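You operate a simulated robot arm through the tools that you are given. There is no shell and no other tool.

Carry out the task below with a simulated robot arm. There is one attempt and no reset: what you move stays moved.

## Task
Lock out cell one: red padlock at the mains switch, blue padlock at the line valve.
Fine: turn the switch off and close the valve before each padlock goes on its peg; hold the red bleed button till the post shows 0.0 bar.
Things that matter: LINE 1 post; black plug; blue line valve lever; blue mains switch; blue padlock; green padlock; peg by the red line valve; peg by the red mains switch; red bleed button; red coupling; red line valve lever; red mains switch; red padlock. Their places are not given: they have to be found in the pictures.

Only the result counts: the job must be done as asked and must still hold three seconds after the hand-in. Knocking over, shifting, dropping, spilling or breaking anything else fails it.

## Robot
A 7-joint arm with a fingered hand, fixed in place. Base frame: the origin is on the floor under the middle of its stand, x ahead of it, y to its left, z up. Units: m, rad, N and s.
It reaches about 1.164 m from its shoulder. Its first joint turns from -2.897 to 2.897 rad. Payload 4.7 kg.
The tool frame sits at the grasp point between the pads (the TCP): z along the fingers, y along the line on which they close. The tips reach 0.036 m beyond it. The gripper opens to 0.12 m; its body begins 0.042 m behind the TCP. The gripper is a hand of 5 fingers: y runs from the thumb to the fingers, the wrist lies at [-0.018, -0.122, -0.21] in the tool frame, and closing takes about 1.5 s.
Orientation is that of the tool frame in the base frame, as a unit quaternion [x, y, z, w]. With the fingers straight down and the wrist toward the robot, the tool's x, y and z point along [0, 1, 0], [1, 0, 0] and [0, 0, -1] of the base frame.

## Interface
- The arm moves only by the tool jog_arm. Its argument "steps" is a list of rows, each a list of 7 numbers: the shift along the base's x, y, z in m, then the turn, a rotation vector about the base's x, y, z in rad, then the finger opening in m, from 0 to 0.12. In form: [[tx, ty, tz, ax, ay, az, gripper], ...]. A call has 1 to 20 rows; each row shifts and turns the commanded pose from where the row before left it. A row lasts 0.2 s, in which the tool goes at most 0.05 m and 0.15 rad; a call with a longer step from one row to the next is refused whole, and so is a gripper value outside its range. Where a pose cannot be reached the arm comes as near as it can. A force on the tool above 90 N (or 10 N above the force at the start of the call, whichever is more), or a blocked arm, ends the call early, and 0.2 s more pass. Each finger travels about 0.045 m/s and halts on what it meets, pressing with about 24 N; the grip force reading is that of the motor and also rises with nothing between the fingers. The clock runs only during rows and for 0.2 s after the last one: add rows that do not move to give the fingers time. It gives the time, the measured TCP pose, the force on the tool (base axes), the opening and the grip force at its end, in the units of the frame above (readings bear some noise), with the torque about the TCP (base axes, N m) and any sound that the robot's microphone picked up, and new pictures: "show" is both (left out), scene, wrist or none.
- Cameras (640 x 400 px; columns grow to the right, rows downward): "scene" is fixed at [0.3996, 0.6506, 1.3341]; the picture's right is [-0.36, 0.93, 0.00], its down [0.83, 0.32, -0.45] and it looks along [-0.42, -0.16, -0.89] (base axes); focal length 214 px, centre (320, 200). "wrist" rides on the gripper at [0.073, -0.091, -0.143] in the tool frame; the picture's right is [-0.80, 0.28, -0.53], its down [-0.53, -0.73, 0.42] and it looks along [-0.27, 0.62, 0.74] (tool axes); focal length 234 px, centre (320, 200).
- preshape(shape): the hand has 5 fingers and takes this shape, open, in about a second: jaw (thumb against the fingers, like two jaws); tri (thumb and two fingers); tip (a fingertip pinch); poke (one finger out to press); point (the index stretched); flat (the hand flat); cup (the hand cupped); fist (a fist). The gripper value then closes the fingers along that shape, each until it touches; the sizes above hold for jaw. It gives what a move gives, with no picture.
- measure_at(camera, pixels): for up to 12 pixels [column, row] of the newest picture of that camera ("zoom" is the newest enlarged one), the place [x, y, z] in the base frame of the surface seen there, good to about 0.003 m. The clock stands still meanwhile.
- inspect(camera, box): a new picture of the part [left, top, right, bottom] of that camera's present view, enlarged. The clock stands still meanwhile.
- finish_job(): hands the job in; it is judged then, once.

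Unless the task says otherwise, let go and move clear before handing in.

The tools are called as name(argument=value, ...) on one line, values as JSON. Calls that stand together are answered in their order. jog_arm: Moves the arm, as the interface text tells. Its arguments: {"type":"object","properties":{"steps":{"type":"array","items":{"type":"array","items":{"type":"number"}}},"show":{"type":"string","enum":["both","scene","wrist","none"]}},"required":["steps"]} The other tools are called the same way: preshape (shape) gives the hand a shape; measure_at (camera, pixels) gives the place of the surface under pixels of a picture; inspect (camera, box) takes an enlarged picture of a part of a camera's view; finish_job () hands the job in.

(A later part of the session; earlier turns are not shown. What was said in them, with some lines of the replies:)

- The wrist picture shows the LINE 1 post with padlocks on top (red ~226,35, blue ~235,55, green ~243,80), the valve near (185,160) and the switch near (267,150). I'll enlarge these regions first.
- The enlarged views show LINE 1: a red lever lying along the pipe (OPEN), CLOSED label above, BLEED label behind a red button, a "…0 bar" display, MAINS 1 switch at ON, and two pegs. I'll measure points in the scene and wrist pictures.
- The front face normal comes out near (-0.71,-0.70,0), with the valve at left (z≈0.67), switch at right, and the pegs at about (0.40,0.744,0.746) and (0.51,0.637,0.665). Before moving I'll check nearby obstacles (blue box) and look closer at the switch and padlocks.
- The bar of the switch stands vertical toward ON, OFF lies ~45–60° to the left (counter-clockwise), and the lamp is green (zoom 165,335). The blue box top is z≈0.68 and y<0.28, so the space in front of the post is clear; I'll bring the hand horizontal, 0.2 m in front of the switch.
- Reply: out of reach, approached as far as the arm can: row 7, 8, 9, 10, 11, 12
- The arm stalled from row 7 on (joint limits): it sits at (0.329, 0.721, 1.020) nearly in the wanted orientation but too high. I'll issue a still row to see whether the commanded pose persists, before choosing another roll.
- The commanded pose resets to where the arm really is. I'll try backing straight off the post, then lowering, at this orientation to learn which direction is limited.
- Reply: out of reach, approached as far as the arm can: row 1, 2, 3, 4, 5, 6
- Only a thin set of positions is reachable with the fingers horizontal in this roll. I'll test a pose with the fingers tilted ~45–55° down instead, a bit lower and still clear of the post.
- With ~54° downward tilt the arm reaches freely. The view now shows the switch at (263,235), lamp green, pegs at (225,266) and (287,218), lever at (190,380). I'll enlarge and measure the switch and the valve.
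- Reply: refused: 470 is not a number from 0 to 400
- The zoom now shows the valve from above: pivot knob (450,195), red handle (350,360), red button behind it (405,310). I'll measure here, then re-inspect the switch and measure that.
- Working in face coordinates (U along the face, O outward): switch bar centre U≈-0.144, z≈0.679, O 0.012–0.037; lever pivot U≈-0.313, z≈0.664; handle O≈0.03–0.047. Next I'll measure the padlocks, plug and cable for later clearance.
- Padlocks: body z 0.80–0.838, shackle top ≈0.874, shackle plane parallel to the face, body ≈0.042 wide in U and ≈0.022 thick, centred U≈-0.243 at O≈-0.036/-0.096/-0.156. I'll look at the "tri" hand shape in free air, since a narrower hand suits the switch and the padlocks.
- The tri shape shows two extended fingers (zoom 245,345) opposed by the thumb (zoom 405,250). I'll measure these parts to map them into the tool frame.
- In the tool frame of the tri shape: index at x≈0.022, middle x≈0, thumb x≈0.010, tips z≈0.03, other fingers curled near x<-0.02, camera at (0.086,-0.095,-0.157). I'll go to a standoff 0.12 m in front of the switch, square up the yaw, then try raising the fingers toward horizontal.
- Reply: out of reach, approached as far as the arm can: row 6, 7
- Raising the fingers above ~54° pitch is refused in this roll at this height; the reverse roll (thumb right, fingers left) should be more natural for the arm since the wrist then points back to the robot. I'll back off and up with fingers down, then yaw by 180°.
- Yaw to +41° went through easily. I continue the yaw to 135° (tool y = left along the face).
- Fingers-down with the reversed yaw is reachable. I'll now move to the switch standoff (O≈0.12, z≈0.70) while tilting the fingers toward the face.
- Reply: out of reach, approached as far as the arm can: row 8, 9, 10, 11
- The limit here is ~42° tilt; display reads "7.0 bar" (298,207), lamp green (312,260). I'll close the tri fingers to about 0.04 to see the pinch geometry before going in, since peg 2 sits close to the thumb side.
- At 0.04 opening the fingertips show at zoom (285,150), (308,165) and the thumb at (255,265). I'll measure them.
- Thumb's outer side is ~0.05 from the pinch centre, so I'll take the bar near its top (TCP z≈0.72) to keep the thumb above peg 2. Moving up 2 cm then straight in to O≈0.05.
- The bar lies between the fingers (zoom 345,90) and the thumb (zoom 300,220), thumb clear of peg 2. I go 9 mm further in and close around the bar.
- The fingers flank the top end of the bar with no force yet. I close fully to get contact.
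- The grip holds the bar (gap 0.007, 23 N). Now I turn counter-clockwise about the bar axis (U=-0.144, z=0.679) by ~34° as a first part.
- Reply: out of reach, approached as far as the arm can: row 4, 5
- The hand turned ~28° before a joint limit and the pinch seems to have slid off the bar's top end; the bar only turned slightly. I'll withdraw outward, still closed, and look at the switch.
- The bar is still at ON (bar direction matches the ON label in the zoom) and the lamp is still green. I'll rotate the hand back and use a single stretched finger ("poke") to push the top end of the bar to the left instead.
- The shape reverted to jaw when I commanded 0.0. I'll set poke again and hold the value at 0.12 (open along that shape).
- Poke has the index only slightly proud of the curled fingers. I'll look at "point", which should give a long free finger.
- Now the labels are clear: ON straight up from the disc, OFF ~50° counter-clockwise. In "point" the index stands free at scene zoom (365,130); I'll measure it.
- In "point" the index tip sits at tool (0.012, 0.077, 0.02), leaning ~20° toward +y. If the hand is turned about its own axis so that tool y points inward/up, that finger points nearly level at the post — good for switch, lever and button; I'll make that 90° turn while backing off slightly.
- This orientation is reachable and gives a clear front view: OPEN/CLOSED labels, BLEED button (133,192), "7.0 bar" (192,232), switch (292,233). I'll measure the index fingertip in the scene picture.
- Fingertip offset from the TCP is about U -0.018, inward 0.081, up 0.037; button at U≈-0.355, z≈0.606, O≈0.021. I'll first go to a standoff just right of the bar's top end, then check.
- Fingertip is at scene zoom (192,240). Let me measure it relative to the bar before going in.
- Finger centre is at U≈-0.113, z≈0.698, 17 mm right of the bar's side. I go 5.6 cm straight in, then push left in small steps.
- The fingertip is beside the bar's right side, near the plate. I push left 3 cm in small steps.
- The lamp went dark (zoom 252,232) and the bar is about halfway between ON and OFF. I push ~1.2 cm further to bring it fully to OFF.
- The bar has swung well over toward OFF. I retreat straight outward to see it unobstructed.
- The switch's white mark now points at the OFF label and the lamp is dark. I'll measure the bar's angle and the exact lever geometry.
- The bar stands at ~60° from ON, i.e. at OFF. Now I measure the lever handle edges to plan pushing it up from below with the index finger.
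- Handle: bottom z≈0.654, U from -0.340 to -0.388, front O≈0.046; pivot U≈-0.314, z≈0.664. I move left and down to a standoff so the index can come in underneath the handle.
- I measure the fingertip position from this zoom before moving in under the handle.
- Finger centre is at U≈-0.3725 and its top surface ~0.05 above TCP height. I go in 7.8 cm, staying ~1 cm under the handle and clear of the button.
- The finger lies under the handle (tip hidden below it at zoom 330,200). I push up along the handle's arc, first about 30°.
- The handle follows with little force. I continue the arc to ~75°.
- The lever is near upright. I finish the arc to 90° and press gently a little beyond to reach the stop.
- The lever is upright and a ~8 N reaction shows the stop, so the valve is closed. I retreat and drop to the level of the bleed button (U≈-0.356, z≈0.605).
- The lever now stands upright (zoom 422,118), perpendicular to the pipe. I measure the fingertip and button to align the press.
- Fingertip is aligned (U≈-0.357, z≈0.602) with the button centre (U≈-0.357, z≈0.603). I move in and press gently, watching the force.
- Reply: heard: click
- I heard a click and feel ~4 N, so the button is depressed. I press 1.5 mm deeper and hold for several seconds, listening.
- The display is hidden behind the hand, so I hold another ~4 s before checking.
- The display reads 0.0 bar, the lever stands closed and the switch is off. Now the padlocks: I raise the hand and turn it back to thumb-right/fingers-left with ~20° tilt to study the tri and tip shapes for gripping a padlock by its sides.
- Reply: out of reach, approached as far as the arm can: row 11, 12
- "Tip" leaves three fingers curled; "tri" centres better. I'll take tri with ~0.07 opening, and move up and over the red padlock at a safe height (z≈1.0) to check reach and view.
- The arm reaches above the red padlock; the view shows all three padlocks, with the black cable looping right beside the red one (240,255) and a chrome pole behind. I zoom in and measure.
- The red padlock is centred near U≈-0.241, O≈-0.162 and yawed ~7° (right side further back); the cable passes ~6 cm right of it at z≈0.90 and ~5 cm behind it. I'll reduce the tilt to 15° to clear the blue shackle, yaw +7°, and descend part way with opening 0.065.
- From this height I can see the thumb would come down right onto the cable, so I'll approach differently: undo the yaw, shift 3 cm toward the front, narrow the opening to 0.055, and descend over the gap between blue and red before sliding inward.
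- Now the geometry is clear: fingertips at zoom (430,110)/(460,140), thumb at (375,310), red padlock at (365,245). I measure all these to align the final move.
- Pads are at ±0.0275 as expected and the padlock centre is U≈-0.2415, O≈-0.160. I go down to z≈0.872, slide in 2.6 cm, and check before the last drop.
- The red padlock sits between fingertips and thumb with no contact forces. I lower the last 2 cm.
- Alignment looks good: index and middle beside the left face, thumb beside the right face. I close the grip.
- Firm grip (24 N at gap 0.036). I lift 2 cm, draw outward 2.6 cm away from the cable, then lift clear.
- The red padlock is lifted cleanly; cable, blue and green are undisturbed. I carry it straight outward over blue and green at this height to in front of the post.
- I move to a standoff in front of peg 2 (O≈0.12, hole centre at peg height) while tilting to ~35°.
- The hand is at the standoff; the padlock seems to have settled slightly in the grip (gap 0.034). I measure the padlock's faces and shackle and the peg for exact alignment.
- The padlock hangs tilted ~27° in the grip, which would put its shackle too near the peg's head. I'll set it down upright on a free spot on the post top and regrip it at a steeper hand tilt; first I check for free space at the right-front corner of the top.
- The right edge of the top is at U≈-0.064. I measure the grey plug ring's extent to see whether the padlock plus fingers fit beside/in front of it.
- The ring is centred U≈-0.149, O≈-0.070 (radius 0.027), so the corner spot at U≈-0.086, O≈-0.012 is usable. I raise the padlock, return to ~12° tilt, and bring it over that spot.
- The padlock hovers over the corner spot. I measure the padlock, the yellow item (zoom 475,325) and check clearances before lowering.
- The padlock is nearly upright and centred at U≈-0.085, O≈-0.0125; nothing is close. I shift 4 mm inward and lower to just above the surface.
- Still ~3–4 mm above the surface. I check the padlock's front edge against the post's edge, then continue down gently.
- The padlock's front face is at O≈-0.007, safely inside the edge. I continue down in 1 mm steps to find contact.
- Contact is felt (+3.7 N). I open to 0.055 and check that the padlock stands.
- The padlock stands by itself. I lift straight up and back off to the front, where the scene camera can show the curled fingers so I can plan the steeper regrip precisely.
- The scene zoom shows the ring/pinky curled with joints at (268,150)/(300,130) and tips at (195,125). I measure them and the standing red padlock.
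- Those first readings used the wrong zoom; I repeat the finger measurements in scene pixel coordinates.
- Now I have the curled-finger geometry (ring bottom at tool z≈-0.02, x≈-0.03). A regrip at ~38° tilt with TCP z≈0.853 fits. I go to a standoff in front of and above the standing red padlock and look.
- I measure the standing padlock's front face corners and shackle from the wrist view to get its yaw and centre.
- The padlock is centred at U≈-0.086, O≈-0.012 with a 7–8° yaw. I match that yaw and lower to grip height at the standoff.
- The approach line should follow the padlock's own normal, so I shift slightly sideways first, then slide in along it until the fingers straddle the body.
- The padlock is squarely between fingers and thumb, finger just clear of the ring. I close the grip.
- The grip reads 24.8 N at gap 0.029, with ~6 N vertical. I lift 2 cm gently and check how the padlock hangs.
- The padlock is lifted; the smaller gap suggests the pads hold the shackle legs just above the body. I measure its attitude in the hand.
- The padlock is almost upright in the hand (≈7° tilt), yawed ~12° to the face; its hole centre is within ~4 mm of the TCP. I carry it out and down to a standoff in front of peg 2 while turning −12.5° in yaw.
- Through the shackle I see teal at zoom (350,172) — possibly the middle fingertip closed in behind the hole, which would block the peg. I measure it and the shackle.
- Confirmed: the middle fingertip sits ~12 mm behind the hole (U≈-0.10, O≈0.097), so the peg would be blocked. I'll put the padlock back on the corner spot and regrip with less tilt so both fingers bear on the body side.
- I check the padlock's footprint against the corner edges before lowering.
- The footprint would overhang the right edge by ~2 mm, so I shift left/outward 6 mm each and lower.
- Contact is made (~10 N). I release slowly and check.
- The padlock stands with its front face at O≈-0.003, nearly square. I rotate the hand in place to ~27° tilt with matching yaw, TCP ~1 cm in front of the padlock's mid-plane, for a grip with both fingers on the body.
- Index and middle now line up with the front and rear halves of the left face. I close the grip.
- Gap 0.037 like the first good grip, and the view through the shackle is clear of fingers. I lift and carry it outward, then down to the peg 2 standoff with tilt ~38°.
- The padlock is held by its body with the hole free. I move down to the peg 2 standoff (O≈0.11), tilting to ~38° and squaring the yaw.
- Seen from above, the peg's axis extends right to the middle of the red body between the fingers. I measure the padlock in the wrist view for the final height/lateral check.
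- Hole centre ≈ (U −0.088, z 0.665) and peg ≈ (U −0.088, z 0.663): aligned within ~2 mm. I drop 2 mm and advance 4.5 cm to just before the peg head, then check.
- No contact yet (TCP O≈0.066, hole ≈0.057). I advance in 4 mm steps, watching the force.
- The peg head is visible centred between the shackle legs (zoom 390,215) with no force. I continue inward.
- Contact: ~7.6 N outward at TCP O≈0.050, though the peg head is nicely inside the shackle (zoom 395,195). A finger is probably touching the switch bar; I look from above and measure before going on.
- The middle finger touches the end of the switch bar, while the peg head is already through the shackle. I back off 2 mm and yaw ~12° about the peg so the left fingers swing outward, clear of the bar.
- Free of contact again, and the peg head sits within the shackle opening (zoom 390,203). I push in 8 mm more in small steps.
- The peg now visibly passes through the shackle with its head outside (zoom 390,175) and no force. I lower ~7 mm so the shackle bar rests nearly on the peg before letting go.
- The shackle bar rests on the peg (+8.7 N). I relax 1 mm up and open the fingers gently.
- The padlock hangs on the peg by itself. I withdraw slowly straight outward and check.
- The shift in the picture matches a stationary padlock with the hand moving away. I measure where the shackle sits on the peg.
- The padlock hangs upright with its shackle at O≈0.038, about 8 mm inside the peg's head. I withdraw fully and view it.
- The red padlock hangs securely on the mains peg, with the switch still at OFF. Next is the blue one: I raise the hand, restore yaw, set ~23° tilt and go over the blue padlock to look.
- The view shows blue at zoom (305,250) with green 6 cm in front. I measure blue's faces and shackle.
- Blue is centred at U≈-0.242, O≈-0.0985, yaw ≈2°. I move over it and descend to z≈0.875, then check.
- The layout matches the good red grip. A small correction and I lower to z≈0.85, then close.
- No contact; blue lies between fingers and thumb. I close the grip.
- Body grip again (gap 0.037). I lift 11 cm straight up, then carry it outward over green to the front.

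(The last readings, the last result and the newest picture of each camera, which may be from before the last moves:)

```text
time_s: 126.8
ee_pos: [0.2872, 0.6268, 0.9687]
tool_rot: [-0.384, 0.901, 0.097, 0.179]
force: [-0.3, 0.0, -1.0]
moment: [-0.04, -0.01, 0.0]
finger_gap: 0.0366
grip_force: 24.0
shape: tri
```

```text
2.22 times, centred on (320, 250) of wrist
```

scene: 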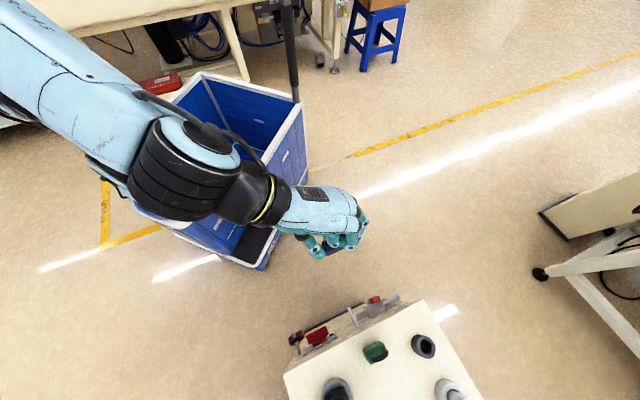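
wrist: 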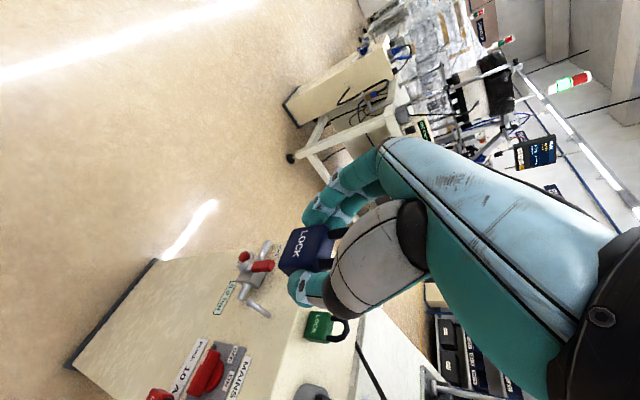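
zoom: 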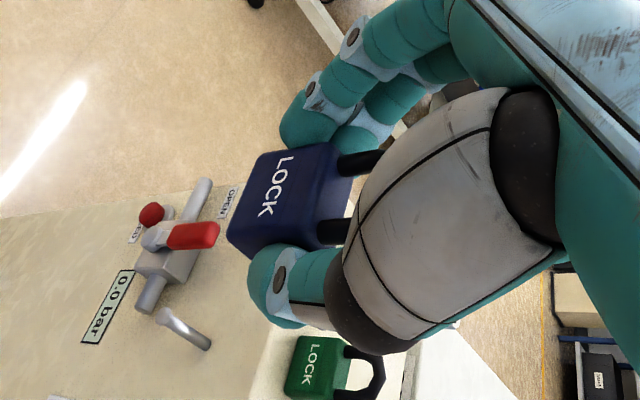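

Blue is held well and green is untouched. I descend to a standoff in front of peg 1 (O≈0.11, z≈0.7355), tilting to ~38°.

jog_arm(steps=[[0.0065, 0.0068, -0.0333, 0.0256, -0.0256, -0.0037, 0.0], [0.0065, 0.0068, -0.0333, 0.0256, -0.0256, -0.0037, 0.0], [0.0065, 0.0068, -0.0333, 0.0256, -0.0256, -0.0037, 0.0], [0.0065, 0.0068, -0.0333, 0.0256, -0.0256, -0.0037, 0.0], [0.0065, 0.0068, -0.0333, 0.0256, -0.0256, -0.0037, 0.0], [0.0065, 0.0068, -0.0333, 0.0256, -0.0256, -0.0037, 0.0], [0.0065, 0.0066, -0.0334, 0.0256, -0.0256, -0.0037, 0.0], [0, 0, 0, 0, 0, 0, 0.0]])

inspect(camera="wrist", box=[200, 160, 440, 340])

inspect(camera="scene", box=[290, 260, 402, 330])

```text
time_s: 128.6
ee_pos: [0.3306, 0.6747, 0.7334]
tool_rot: [-0.361, 0.874, 0.139, 0.293]
force: [0.1, 0.1, -1.1]
moment: [-0.01, 0.01, 0.0]
finger_gap: 0.0365
grip_force: 24.4
shape: tri
```

scene: 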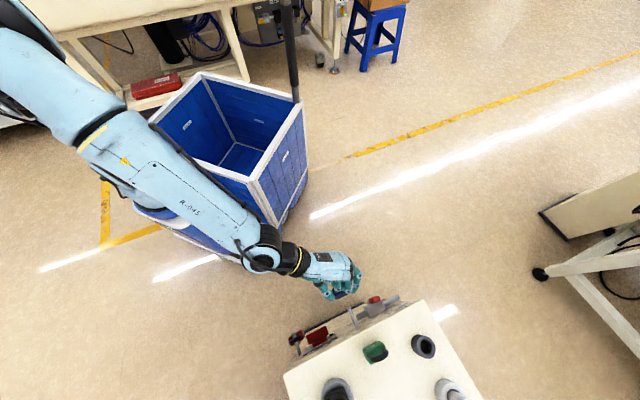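
wrist: 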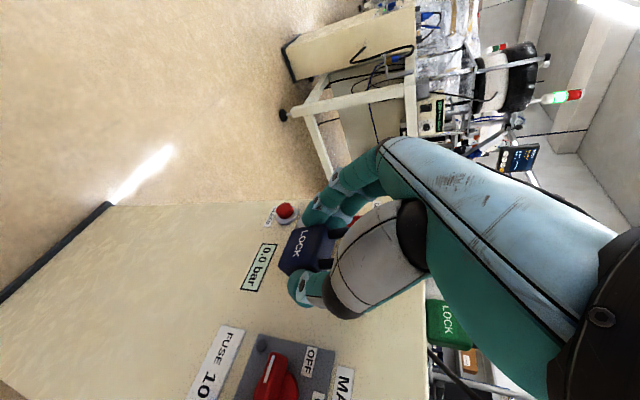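

```text
2.22 times, centred on (320, 250) of wrist
```

zoom: 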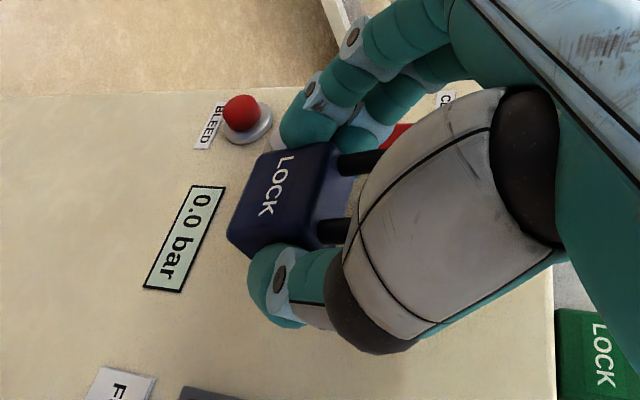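

```text
5.71 times, centred on (346, 295) of scene
```

zoom: 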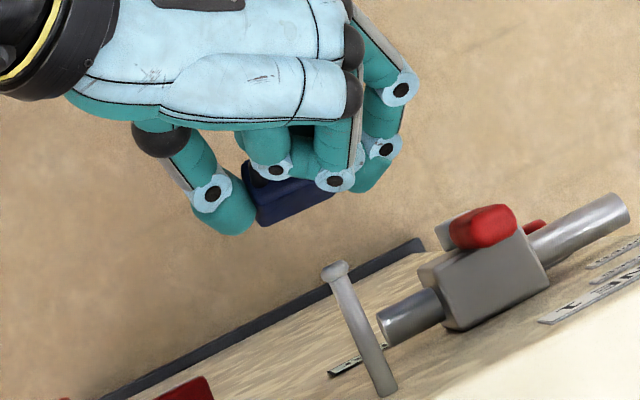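

The blue padlock faces peg 1; red lever beyond is clear of the fingers. I measure padlock and peg for alignment.

measure_at(camera="wrist", pixels=[[335, 233], [326, 263], [331, 236], [321, 262], [325, 246], [322, 252], [297, 247], [308, 231], [301, 263], [284, 258]])

measure_at(camera="scene", pixels=[[348.3, 307.3], [349.5, 311], [351.5, 317], [355, 325.5], [347, 308], [350.5, 307], [335, 297]])

```text
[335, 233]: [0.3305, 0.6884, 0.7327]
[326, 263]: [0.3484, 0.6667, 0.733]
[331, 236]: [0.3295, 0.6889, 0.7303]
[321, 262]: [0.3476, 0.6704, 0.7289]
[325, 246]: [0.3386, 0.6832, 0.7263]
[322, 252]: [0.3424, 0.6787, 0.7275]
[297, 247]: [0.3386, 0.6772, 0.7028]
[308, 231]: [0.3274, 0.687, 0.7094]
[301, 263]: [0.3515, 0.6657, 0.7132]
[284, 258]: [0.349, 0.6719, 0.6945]
```

```text
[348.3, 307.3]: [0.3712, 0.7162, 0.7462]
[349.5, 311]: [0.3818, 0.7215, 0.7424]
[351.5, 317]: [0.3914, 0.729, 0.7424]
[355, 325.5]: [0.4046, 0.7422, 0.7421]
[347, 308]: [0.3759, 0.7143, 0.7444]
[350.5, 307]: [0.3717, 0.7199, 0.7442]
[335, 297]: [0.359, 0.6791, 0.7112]
```

Hole ≈ (U −0.2428, z 0.740), peg ≈ (U −0.2415, z 0.7395): aligned within ~1–2 mm. I advance to just before the head with a 1 mm correction.

jog_arm(steps=[[0.0113, 0.0099, -0.001, 0, 0, 0, 0.0], [0.0106, 0.0106, 0, 0, 0, 0, 0.0], [0.0106, 0.0106, 0, 0, 0, 0, 0.0], [0, 0, 0, 0, 0, 0, 0.0]], show="none")

inspect(camera="wrist", box=[260, 190, 380, 290])

inspect(camera="scene", box=[310, 270, 406, 330])

```text
time_s: 129.6
ee_pos: [0.3642, 0.706, 0.7327]
tool_rot: [-0.361, 0.874, 0.139, 0.293]
force: [0.1, 0.2, -0.7]
moment: [-0.02, 0.01, 0.01]
finger_gap: 0.0366
grip_force: 24.2
shape: tri
```

```text
4.00 times, centred on (320, 240) of wrist
```

zoom: 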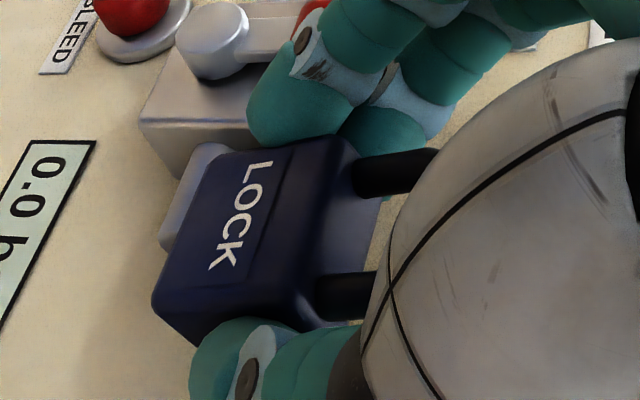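

```text
6.67 times, centred on (358, 300) of scene
```

zoom: 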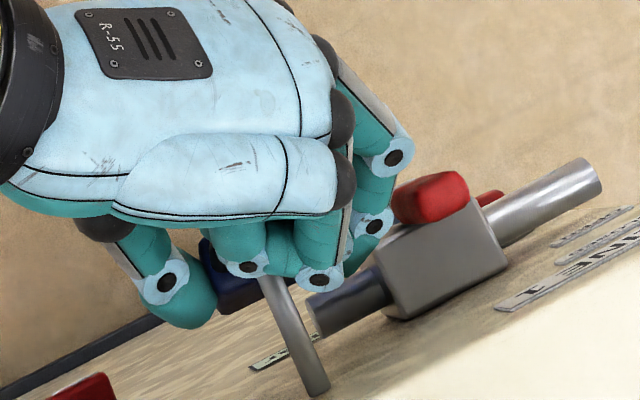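

No contact. I advance 8 mm so the head should enter the shackle, then look through it.

jog_arm(steps=[[0.0028, 0.0028, 0, 0, 0, 0, 0.0], [0.0028, 0.0028, 0, 0, 0, 0, 0.0], [0, 0, 0, 0, 0, 0, 0.0]], show="none")

inspect(camera="wrist", box=[260, 190, 380, 290])

```text
time_s: 130.4
ee_pos: [0.3689, 0.7127, 0.7335]
tool_rot: [-0.362, 0.874, 0.139, 0.293]
force: [0.6, 0.9, -1.1]
moment: [-0.03, 0.0, 0.02]
finger_gap: 0.0361
grip_force: 24.5
shape: tri
```

```text
4.00 times, centred on (320, 240) of wrist
```

zoom: 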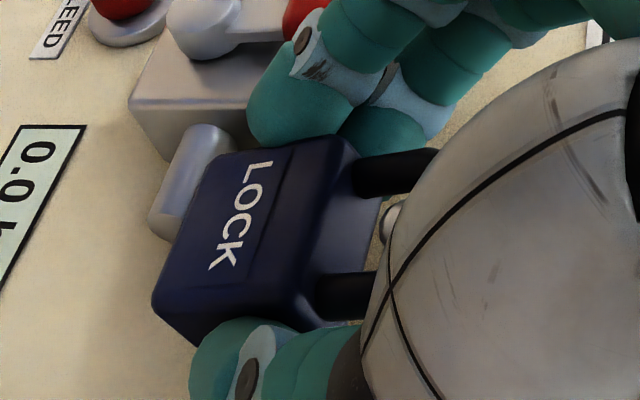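

The peg head shows centred between the legs (zoom 388,222). I continue inward with force checks.

jog_arm(steps=[[0.0028, 0.0028, 0, 0, 0, 0, 0.0], [0.0028, 0.0028, 0, 0, 0, 0, 0.0], [0, 0, 0, 0, 0, 0, 0.0]], show="none")

inspect(camera="wrist", box=[260, 190, 380, 290])

```text
time_s: 131.2
ee_pos: [0.3758, 0.72, 0.7319]
tool_rot: [-0.363, 0.873, 0.139, 0.294]
force: [-0.1, -0.3, -1.1]
moment: [0.02, 0.03, 0.01]
finger_gap: 0.0361
grip_force: 23.7
shape: tri
```

```text
4.00 times, centred on (320, 240) of wrist
```

zoom: 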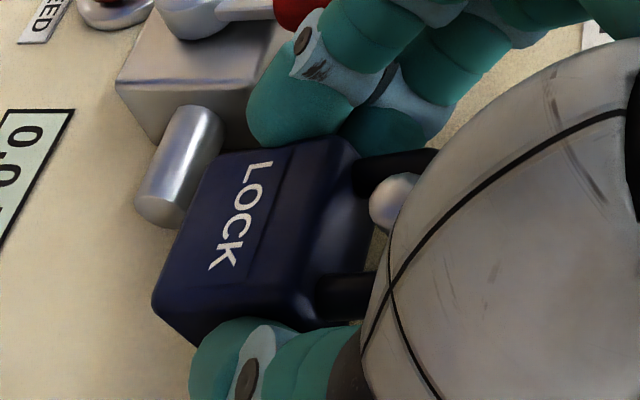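

Head through with no force. I go 6 mm further in.

jog_arm(steps=[[0.0021, 0.0021, 0, 0, 0, 0, 0.0], [0.0021, 0.0021, 0, 0, 0, 0, 0.0], [0, 0, 0, 0, 0, 0, 0.0]], show="none")

inspect(camera="wrist", box=[260, 190, 380, 290])

inspect(camera="scene", box=[310, 270, 406, 330])

```text
time_s: 132.0
ee_pos: [0.3801, 0.7235, 0.7315]
tool_rot: [-0.362, 0.874, 0.139, 0.294]
force: [-0.1, 0.1, -0.9]
moment: [0.03, 0.0, -0.02]
finger_gap: 0.0365
grip_force: 24.4
shape: tri
```

```text
4.00 times, centred on (320, 240) of wrist
```

zoom: 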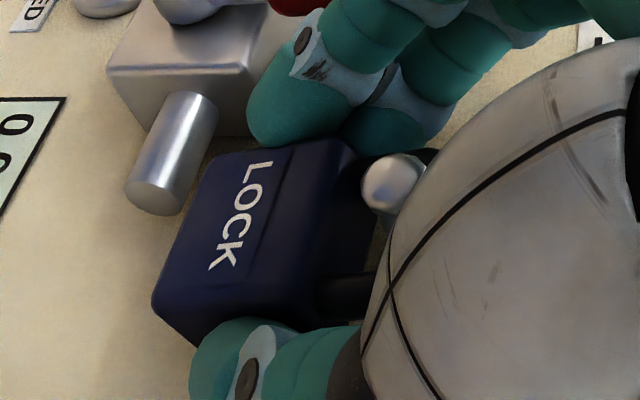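

```text
6.67 times, centred on (358, 300) of scene
```

zoom: 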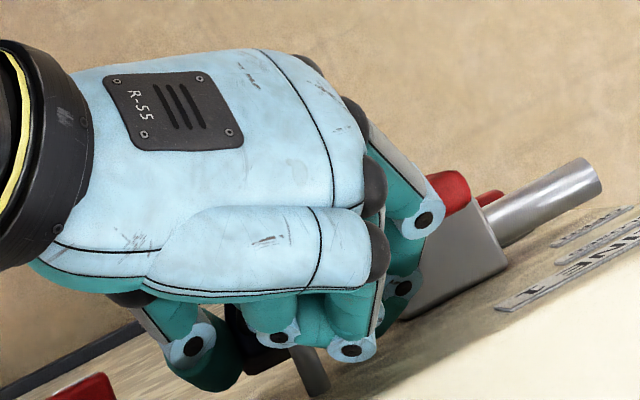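

The head protrudes clearly through the shackle (zoom 392,185), still no force. I lower step by step until the shackle bar rests on the peg.

jog_arm(steps=[[0, 0, -0.003, 0, 0, 0, 0.0], [0, 0, -0.003, 0, 0, 0, 0.0], [0, 0, 0, 0, 0, 0, 0.0]], show="none")

jog_arm(steps=[[0, 0, -0.002, 0, 0, 0, 0.0], [0, 0, 0, 0, 0, 0, 0.0]], show="none")

inspect(camera="wrist", box=[260, 190, 380, 290])

```text
time_s: 132.8
ee_pos: [0.3799, 0.7232, 0.7287]
tool_rot: [-0.361, 0.874, 0.14, 0.294]
force: [1.4, -3.5, 10.1]
moment: [0.16, 0.04, -0.02]
finger_gap: 0.0367
grip_force: 24.3
shape: tri
```

```text
time_s: 133.4
ee_pos: [0.3802, 0.723, 0.7267]
tool_rot: [-0.36, 0.874, 0.141, 0.293]
force: [3.0, -12.7, 24.6]
moment: [0.66, 0.44, 0.15]
finger_gap: 0.0367
grip_force: 23.7
shape: tri
```

```text
4.00 times, centred on (320, 240) of wrist
```

zoom: 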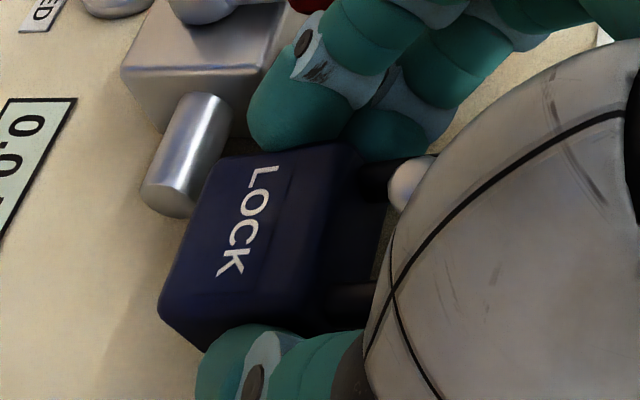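

The load rose to ~25 N with a sideways part pushing right and outward — the padlock's lower left corner may be touching the valve pipe's end (zoom 190,160). I go back up 4 mm and measure the pipe and padlock.

jog_arm(steps=[[0, 0, 0.003, 0, 0, 0, 0.0], [0, 0, 0.003, 0, 0, 0, 0.0], [0, 0, 0, 0, 0, 0, 0.0]], show="wrist")

inspect(camera="wrist", box=[240, 180, 360, 280])

measure_at(camera="zoom", pixels=[[235, 230], [255, 190], [270, 160], [300, 200], [250, 330], [330, 310], [400, 190], [455, 195], [430, 330], [470, 210], [240, 215], [275, 210]])

```text
time_s: 134.2
ee_pos: [0.378, 0.722, 0.7278]
tool_rot: [-0.362, 0.874, 0.138, 0.293]
force: [2.9, -2.3, 1.0]
moment: [0.03, 0.09, -0.05]
finger_gap: 0.0366
grip_force: 23.7
shape: tri
```

wrist: 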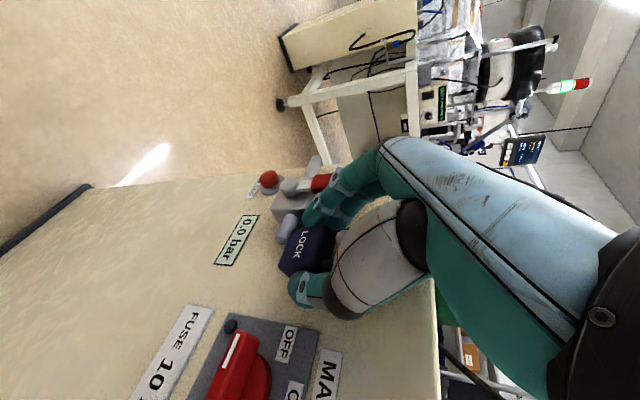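

```text
4.00 times, centred on (300, 230) of wrist
```

zoom: 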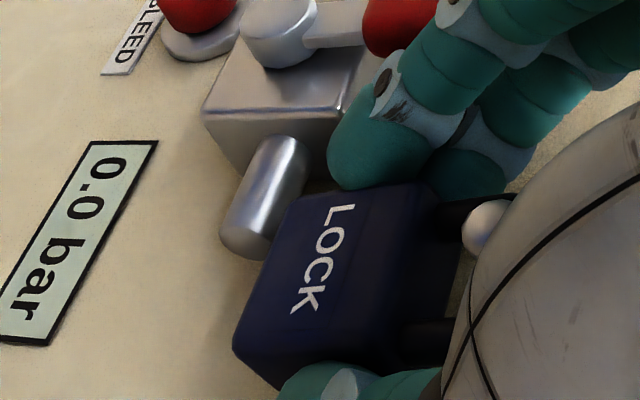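

```text
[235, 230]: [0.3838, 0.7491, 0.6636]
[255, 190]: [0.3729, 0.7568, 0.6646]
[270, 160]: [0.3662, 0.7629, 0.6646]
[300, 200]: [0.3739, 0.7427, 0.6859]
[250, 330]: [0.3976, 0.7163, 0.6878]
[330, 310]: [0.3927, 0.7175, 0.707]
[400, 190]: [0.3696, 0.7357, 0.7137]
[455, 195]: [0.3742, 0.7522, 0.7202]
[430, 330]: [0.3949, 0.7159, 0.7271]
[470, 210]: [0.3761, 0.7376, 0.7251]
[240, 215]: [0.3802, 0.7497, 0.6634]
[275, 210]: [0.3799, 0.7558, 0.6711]
```

The pipe is ~1.5 cm below the padlock, so the contact is the peg in the right corner of the arch. I shift the padlock 3 mm to the right and lower again.

jog_arm(steps=[[0.0022, -0.0022, 0.002, 0, 0, 0, 0.0], [0, 0, 0, 0, 0, 0, 0.0]], show="none")

jog_arm(steps=[[0, 0, -0.003, 0, 0, 0, 0.0], [0, 0, -0.002, 0, 0, 0, 0.0], [0, 0, 0, 0, 0, 0, 0.0]], show="none")

```text
time_s: 134.8
ee_pos: [0.3802, 0.7218, 0.7299]
tool_rot: [-0.361, 0.874, 0.14, 0.292]
force: [0.0, 0.1, -1.2]
moment: [-0.02, 0.04, 0.0]
finger_gap: 0.0362
grip_force: 23.6
shape: tri
```

```text
time_s: 135.6
ee_pos: [0.3819, 0.7214, 0.7272]
tool_rot: [-0.362, 0.873, 0.14, 0.294]
force: [-1.4, -0.6, 4.9]
moment: [0.04, -0.05, 0.02]
finger_gap: 0.0364
grip_force: 23.5
shape: tri
```

Now the load is purely vertical (+5 N): the bar rests squarely on the peg. I open the fingers gently.

jog_arm(steps=[[0, 0, 0.0005, 0, 0, 0, 0.03], [0, 0, 0, 0, 0, 0, 0.04], [0, 0, 0, 0, 0, 0, 0.046], [0, 0, 0, 0, 0, 0, 0.052], [0, 0, 0, 0, 0, 0, 0.052], [0, 0, 0, 0, 0, 0, 0.052]], show="wrist")

inspect(camera="wrist", box=[240, 180, 380, 290])

inspect(camera="scene", box=[310, 270, 406, 330])

```text
time_s: 137.0
ee_pos: [0.3817, 0.7204, 0.7278]
tool_rot: [-0.361, 0.874, 0.139, 0.293]
force: [3.2, -2.7, 0.2]
moment: [0.03, 0.03, 0.01]
finger_gap: 0.0509
grip_force: 0.0
shape: tri
```

wrist: 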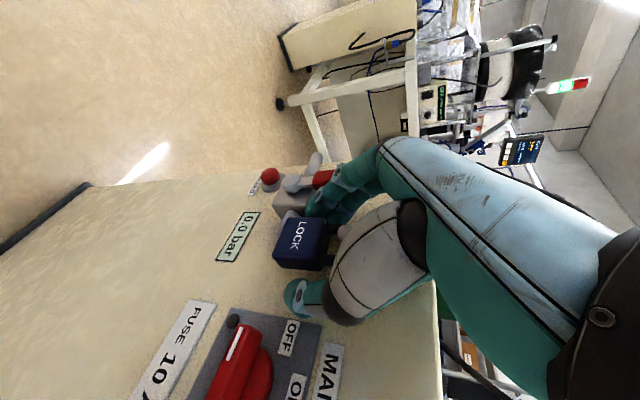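

```text
3.64 times, centred on (310, 235) of wrist
```

zoom: 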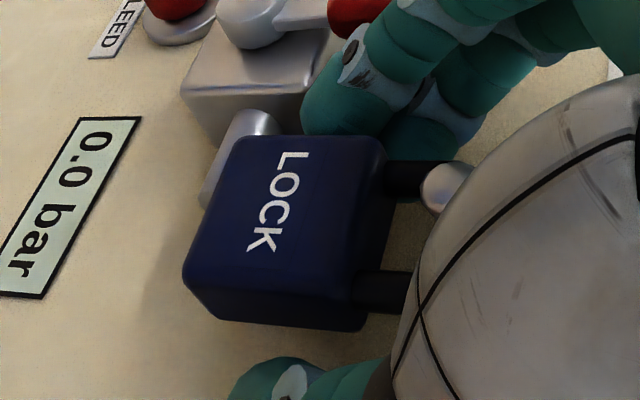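

```text
6.67 times, centred on (358, 300) of scene
```

zoom: 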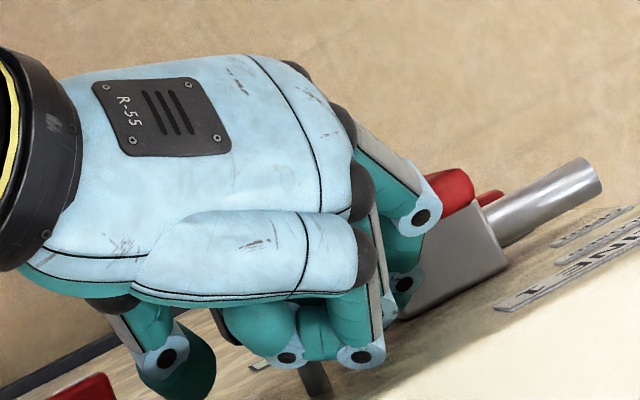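

There is ~4 N pushing right: the opened left finger knuckle probably touches the valve lever. I shift 4 mm right and narrow slightly to relieve it, then check.

jog_arm(steps=[[0.0028, -0.0028, 0, 0, 0, 0, 0.049], [0, 0, 0, 0, 0, 0, 0.049]], show="wrist")

inspect(camera="wrist", box=[240, 140, 380, 290])

```text
time_s: 137.6
ee_pos: [0.3838, 0.7183, 0.7264]
tool_rot: [-0.362, 0.874, 0.14, 0.292]
force: [0.2, 0.2, -0.9]
moment: [0.02, -0.02, 0.02]
finger_gap: 0.0492
grip_force: 0.0
shape: tri
```

wrist: 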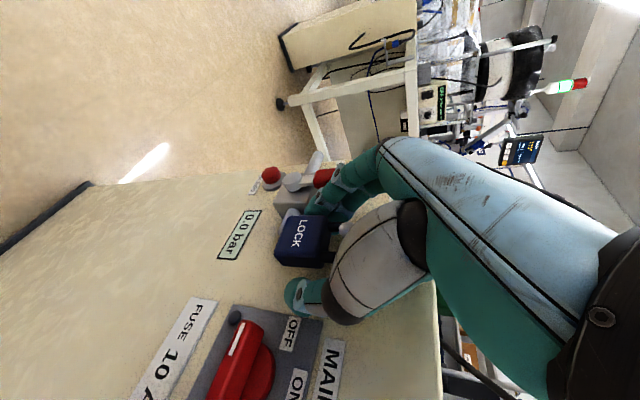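

```text
2.67 times, centred on (310, 215) of wrist
```

zoom: 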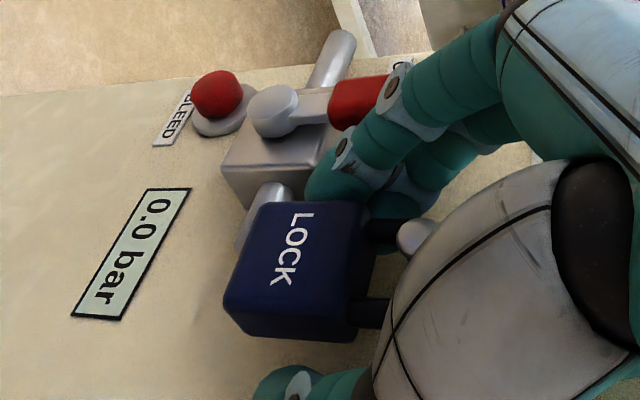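

Contact gone. I withdraw slowly straight outward.

jog_arm(steps=[[-0.004, -0.004, 0, 0, 0, 0, 0.049], [-0.005, -0.005, 0, 0, 0, 0, 0.049], [-0.006, -0.006, 0, 0, 0, 0, 0.049], [0, 0, 0, 0, 0, 0, 0.049]], show="wrist")

inspect(camera="wrist", box=[240, 140, 380, 290])

inspect(camera="scene", box=[310, 270, 406, 330])

```text
time_s: 138.6
ee_pos: [0.3706, 0.7037, 0.7279]
tool_rot: [-0.361, 0.875, 0.14, 0.292]
force: [-0.1, 0.4, -0.1]
moment: [0.02, -0.01, -0.01]
finger_gap: 0.0494
grip_force: 0.0
shape: tri
```

wrist: 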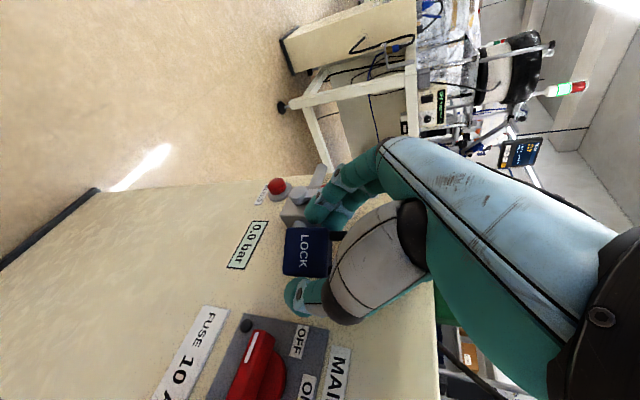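

```text
2.67 times, centred on (310, 215) of wrist
```

zoom: 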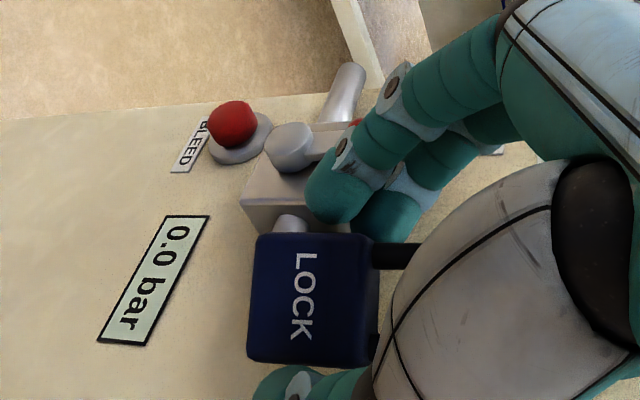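

```text
6.67 times, centred on (358, 300) of scene
```

zoom: 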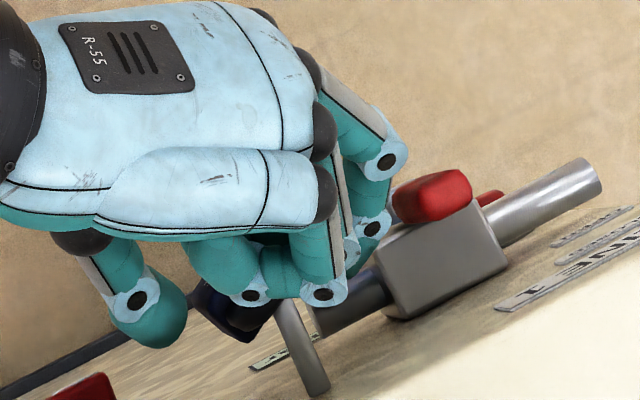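

I measure the blue padlock's position on the peg now.

measure_at(camera="wrist", pixels=[[304, 252], [292, 236], [290, 268], [322, 238], [320, 270], [306, 236], [304, 270], [333, 243], [331, 272]])

measure_at(camera="scene", pixels=[[343, 317], [345, 319], [341, 315], [352.5, 318], [354, 322], [351, 315]])

```text
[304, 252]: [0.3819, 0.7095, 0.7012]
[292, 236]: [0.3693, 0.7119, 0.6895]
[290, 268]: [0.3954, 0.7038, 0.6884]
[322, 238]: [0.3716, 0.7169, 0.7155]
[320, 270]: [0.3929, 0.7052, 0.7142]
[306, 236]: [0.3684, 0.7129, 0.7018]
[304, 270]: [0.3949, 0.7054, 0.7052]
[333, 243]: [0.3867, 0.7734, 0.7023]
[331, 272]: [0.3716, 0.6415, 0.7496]
```

```text
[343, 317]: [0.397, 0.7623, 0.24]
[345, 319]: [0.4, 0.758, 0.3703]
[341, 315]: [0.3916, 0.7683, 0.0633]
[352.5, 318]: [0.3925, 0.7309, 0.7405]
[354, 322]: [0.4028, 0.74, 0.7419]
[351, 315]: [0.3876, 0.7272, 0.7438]
```

The padlock hangs but is yawed ~27°, with its bar crossing the peg at O≈0.044, fairly near the head. I withdraw completely, then I'll nudge it further in.

jog_arm(steps=[[-0.008, -0.008, 0, 0, 0, 0, 0.049], [-0.012, -0.012, 0, 0, 0, 0, 0.052], [-0.02, -0.02, 0, 0, 0, 0, 0.055], [-0.025, -0.025, 0, 0, 0, 0, 0.055], [-0.02, -0.02, 0, 0, 0, 0, 0.055]])

inspect(camera="scene", box=[310, 270, 406, 330])

inspect(camera="wrist", box=[200, 160, 360, 300])

```text
time_s: 139.8
ee_pos: [0.2843, 0.6171, 0.7258]
tool_rot: [-0.361, 0.874, 0.139, 0.293]
force: [-0.7, -0.7, 0.2]
moment: [0.03, 0.0, -0.03]
finger_gap: 0.0545
grip_force: 0.1
shape: tri
```

scene: 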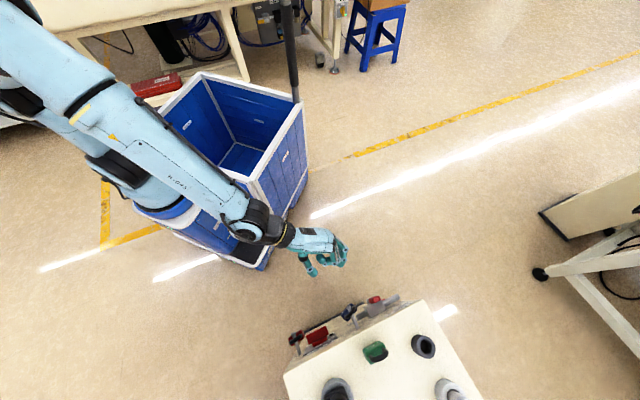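
wrist: 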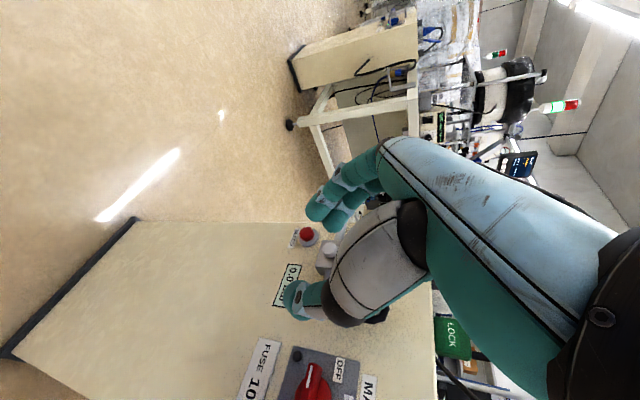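

```text
6.67 times, centred on (358, 300) of scene
```

zoom: 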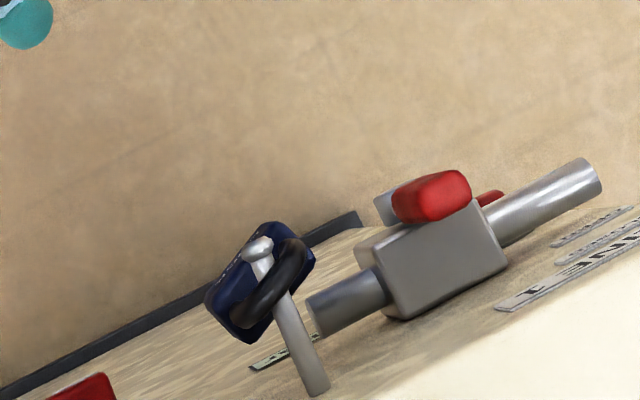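

```text
2.86 times, centred on (280, 230) of wrist
```

zoom: 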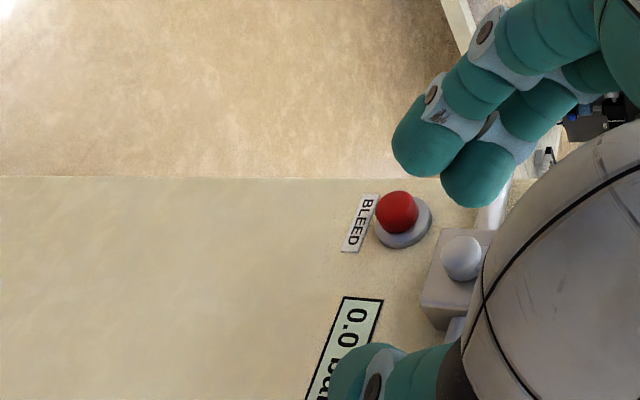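

Both padlocks now hang on their pegs: blue's shackle crosses the peg about a quarter from the tip (zoom 272,280). I turn the hand to the front-viewing orientation to verify switch, lever, display and padlocks.

jog_arm(steps=[[-0.003, -0.003, 0.002, 0.0589, 0.065, -0.1127, 0.055], [-0.003, -0.003, 0.002, 0.0589, 0.065, -0.1127, 0.055], [-0.003, -0.003, 0.002, 0.0589, 0.065, -0.1127, 0.055], [-0.003, -0.003, 0.002, 0.0589, 0.065, -0.1127, 0.055], [-0.003, -0.003, 0.002, 0.0589, 0.065, -0.1127, 0.055], [-0.003, -0.003, 0.002, 0.0589, 0.065, -0.1127, 0.055], [-0.003, -0.003, 0.002, 0.0589, 0.065, -0.1127, 0.055], [-0.003, -0.003, 0.002, 0.0589, 0.065, -0.1127, 0.055], [-0.003, -0.003, 0.002, 0.0589, 0.065, -0.1127, 0.055], [-0.003, -0.003, 0.002, 0.0589, 0.065, -0.1127, 0.055], [-0.003, -0.003, 0.002, 0.0589, 0.065, -0.1127, 0.055]])

inspect(camera="wrist", box=[120, 60, 360, 260])

```text
time_s: 142.2
ee_pos: [0.2522, 0.5844, 0.749]
tool_rot: [0.363, 0.873, 0.306, 0.11]
force: [0.1, 0.6, 0.0]
moment: [0.02, 0.03, -0.02]
finger_gap: 0.0546
grip_force: 0.2
shape: tri
```

scene: 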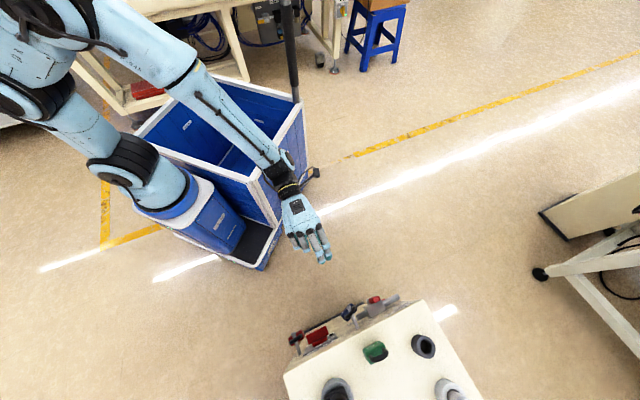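
wrist: 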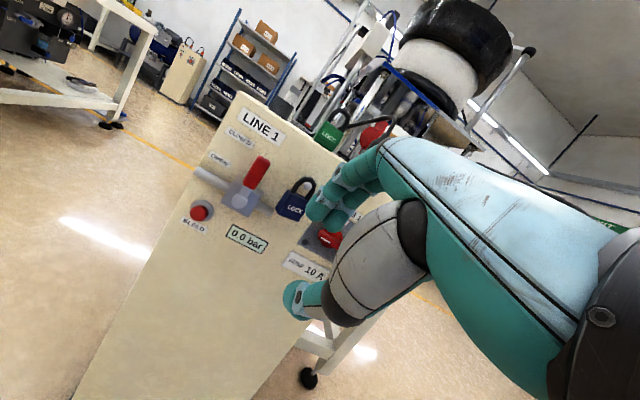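

```text
2.00 times, centred on (240, 160) of wrist
```

zoom: 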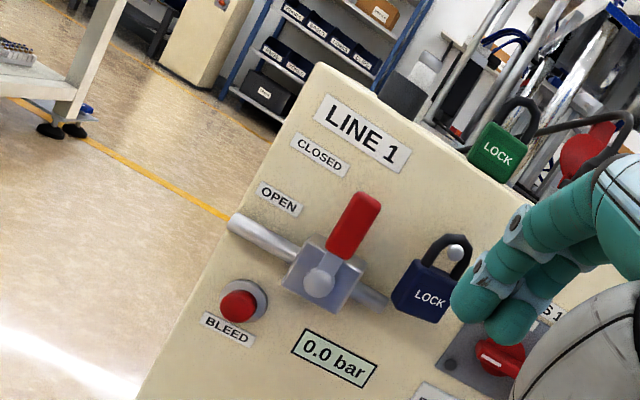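

Front view: lever upright at CLOSED, display 0.0 bar, blue hanging on peg 1, green in place. I measure the lever to be sure it wasn't moved, and look at the other side (switch and red padlock).

measure_at(camera="wrist", pixels=[[265, 161], [258, 172], [250, 186], [239, 201], [262, 158], [270, 164], [245, 183], [254, 189], [291, 203], [308, 187]])

jog_arm(steps=[[0.035, -0.03, 0, 0, 0, 0, 0.055], [0.035, -0.03, 0, 0, 0, 0, 0.055], [0.035, -0.03, 0, 0, 0, 0, 0.055]], show="wrist")

inspect(camera="wrist", box=[60, 60, 340, 270])

```text
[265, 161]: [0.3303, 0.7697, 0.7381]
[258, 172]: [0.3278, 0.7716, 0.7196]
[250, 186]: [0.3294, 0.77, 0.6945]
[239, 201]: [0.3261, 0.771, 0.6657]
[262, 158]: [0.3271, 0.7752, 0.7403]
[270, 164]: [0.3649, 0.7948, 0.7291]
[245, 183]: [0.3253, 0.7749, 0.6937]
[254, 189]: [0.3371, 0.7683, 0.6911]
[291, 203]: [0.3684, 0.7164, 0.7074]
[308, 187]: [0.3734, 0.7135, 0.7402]
```

```text
time_s: 143.0
ee_pos: [0.3553, 0.4952, 0.7483]
tool_rot: [0.362, 0.874, 0.307, 0.108]
force: [0.7, 0.4, -0.2]
moment: [-0.01, 0.02, -0.02]
finger_gap: 0.0548
grip_force: 0.1
shape: tri
```

wrist: 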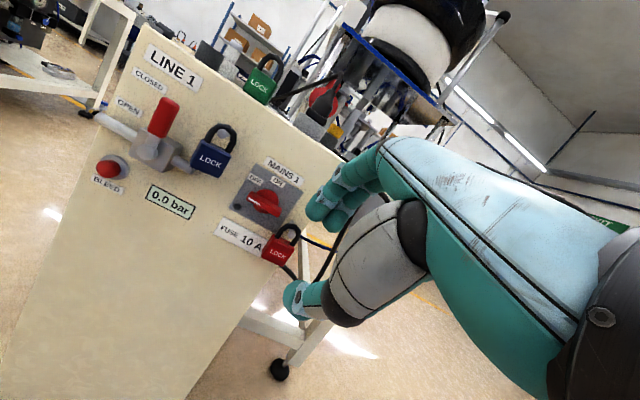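

```text
1.90 times, centred on (200, 165) of wrist
```

zoom: 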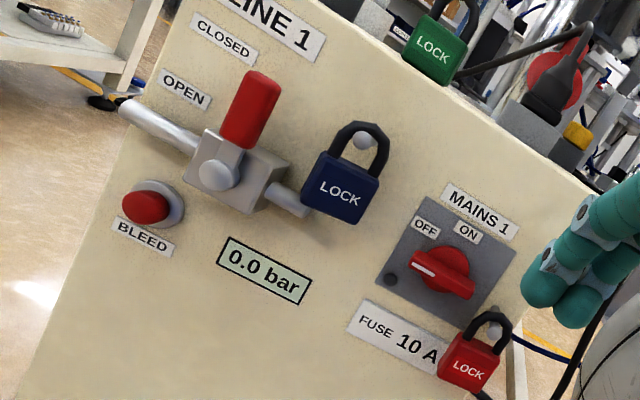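

Everything is visible now: both padlocks on their pegs, 0.0 bar, lever closed. The switch's bar now seems to point straight left (zoom 415,262 → 470,290), so I measure its angle.

inspect(camera="wrist", box=[220, 160, 300, 220])

measure_at(camera="zoom", pixels=[[250, 265], [270, 285], [330, 320], [440, 370], [460, 350], [300, 270], [380, 290], [235, 290], [350, 300], [290, 300]])

measure_at(camera="scene", pixels=[[307, 337], [315, 334], [324, 331], [308, 332], [322, 327], [313, 341]])

```text
6.67 times, centred on (260, 190) of wrist
```

zoom: 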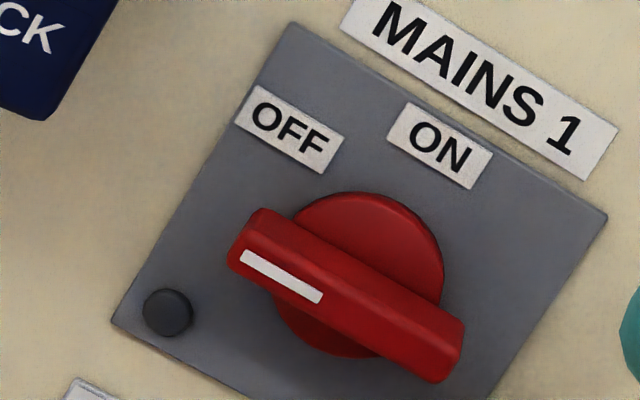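

```text
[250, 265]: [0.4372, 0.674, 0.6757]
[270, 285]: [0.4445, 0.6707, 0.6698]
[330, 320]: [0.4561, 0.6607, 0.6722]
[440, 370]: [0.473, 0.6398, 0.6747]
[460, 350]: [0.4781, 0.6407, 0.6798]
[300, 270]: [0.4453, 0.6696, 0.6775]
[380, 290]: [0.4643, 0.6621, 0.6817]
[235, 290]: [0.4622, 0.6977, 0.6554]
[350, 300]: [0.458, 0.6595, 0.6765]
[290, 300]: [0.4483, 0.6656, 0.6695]
```

```text
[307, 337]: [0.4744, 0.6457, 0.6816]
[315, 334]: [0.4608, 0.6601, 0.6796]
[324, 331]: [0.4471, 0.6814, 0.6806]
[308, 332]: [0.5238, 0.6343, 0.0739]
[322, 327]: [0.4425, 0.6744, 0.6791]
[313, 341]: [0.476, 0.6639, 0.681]
```

The bar now lies horizontal (z≈0.676 at both ends), i.e. fully turned to the OFF side, and the lamp is dark; the lever is vertical (closed) within 2°. I back the arm further away and take a last look for stability.

jog_arm(steps=[[-0.025, -0.025, 0.02, 0, 0, 0, 0.055], [-0.025, -0.025, 0.02, 0, 0, 0, 0.055], [0, 0, 0, 0, 0, 0, 0.055], [0, 0, 0, 0, 0, 0, 0.055], [0, 0, 0, 0, 0, 0, 0.055], [0, 0, 0, 0, 0, 0, 0.055], [0, 0, 0, 0, 0, 0, 0.055], [0, 0, 0, 0, 0, 0, 0.055]])

inspect(camera="scene", box=[270, 280, 430, 380])

inspect(camera="wrist", box=[80, 60, 360, 270])

```text
time_s: 144.8
ee_pos: [0.3045, 0.4444, 0.7903]
tool_rot: [0.363, 0.873, 0.305, 0.111]
force: [-0.1, -0.3, -0.2]
moment: [0.0, -0.05, -0.02]
finger_gap: 0.0549
grip_force: 0.1
shape: tri
```

scene: 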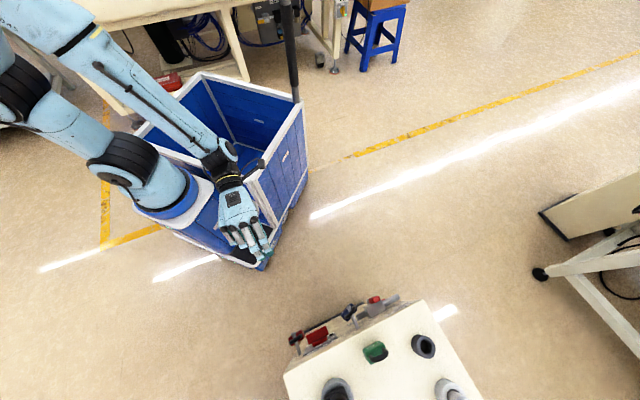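
wrist: 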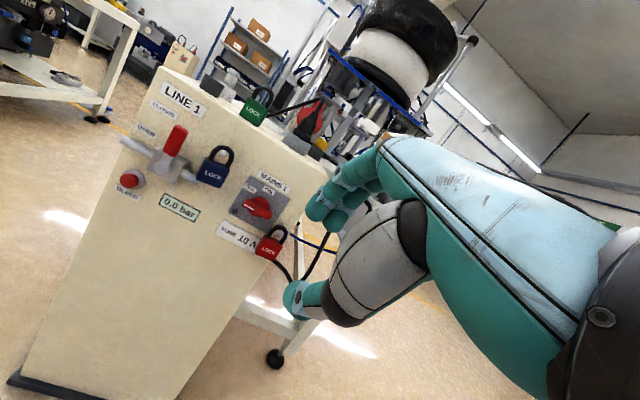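

```text
4.00 times, centred on (350, 330) of scene
```

zoom: 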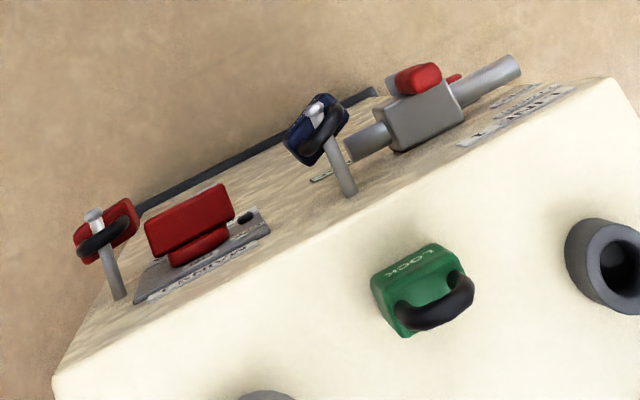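

```text
1.90 times, centred on (220, 165) of wrist
```

zoom: 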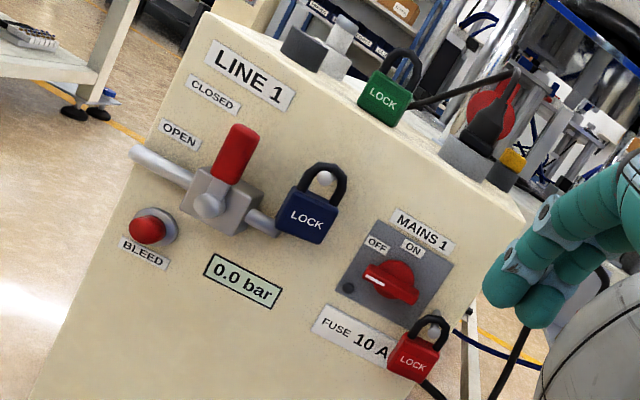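

The last pictures show the red padlock on the mains peg (zoom 415,350) and the blue one on the valve peg (zoom 310,215), both at rest. The lever is closed, the lamp is dark, the display reads 0.0 bar, and the green padlock and plug look unmoved. The arm is clear, so I hand in the job.

finish_job()

```text
The job is handed in.
```

The lockout on LINE 1 is done and handed in. At hand-in the red padlock was hanging on the mains switch peg and the blue one on the line valve peg. The result of the judging has not come back to me.

- **Switch:** I turned it towards OFF and the lamp went dark. A finger later nudged the handle from about 60° to about 90° while I was hanging the red padlock. It stayed on the off side with the lamp dark.
- **Valve and bleed:** I pushed the lever up to its stop at CLOSED. I held the bleed button for about 7 s. The display was hidden while I held it, but it read 0.0 bar when I let go and still did at the end.
- **Red padlock:** I set it down twice on a free corner of the post top to get a better grip before hanging it. Its shackle sits about 8 mm inside the head of the peg.
- **Blue padlock:** It hangs turned about 27°, with its shackle about 4 to 10 mm inside the peg head. A finger pressed the valve lever with about 4 N as I let go. I measured the lever afterwards and it was still upright.

In the final pictures the green padlock and the black plug looked undisturbed.
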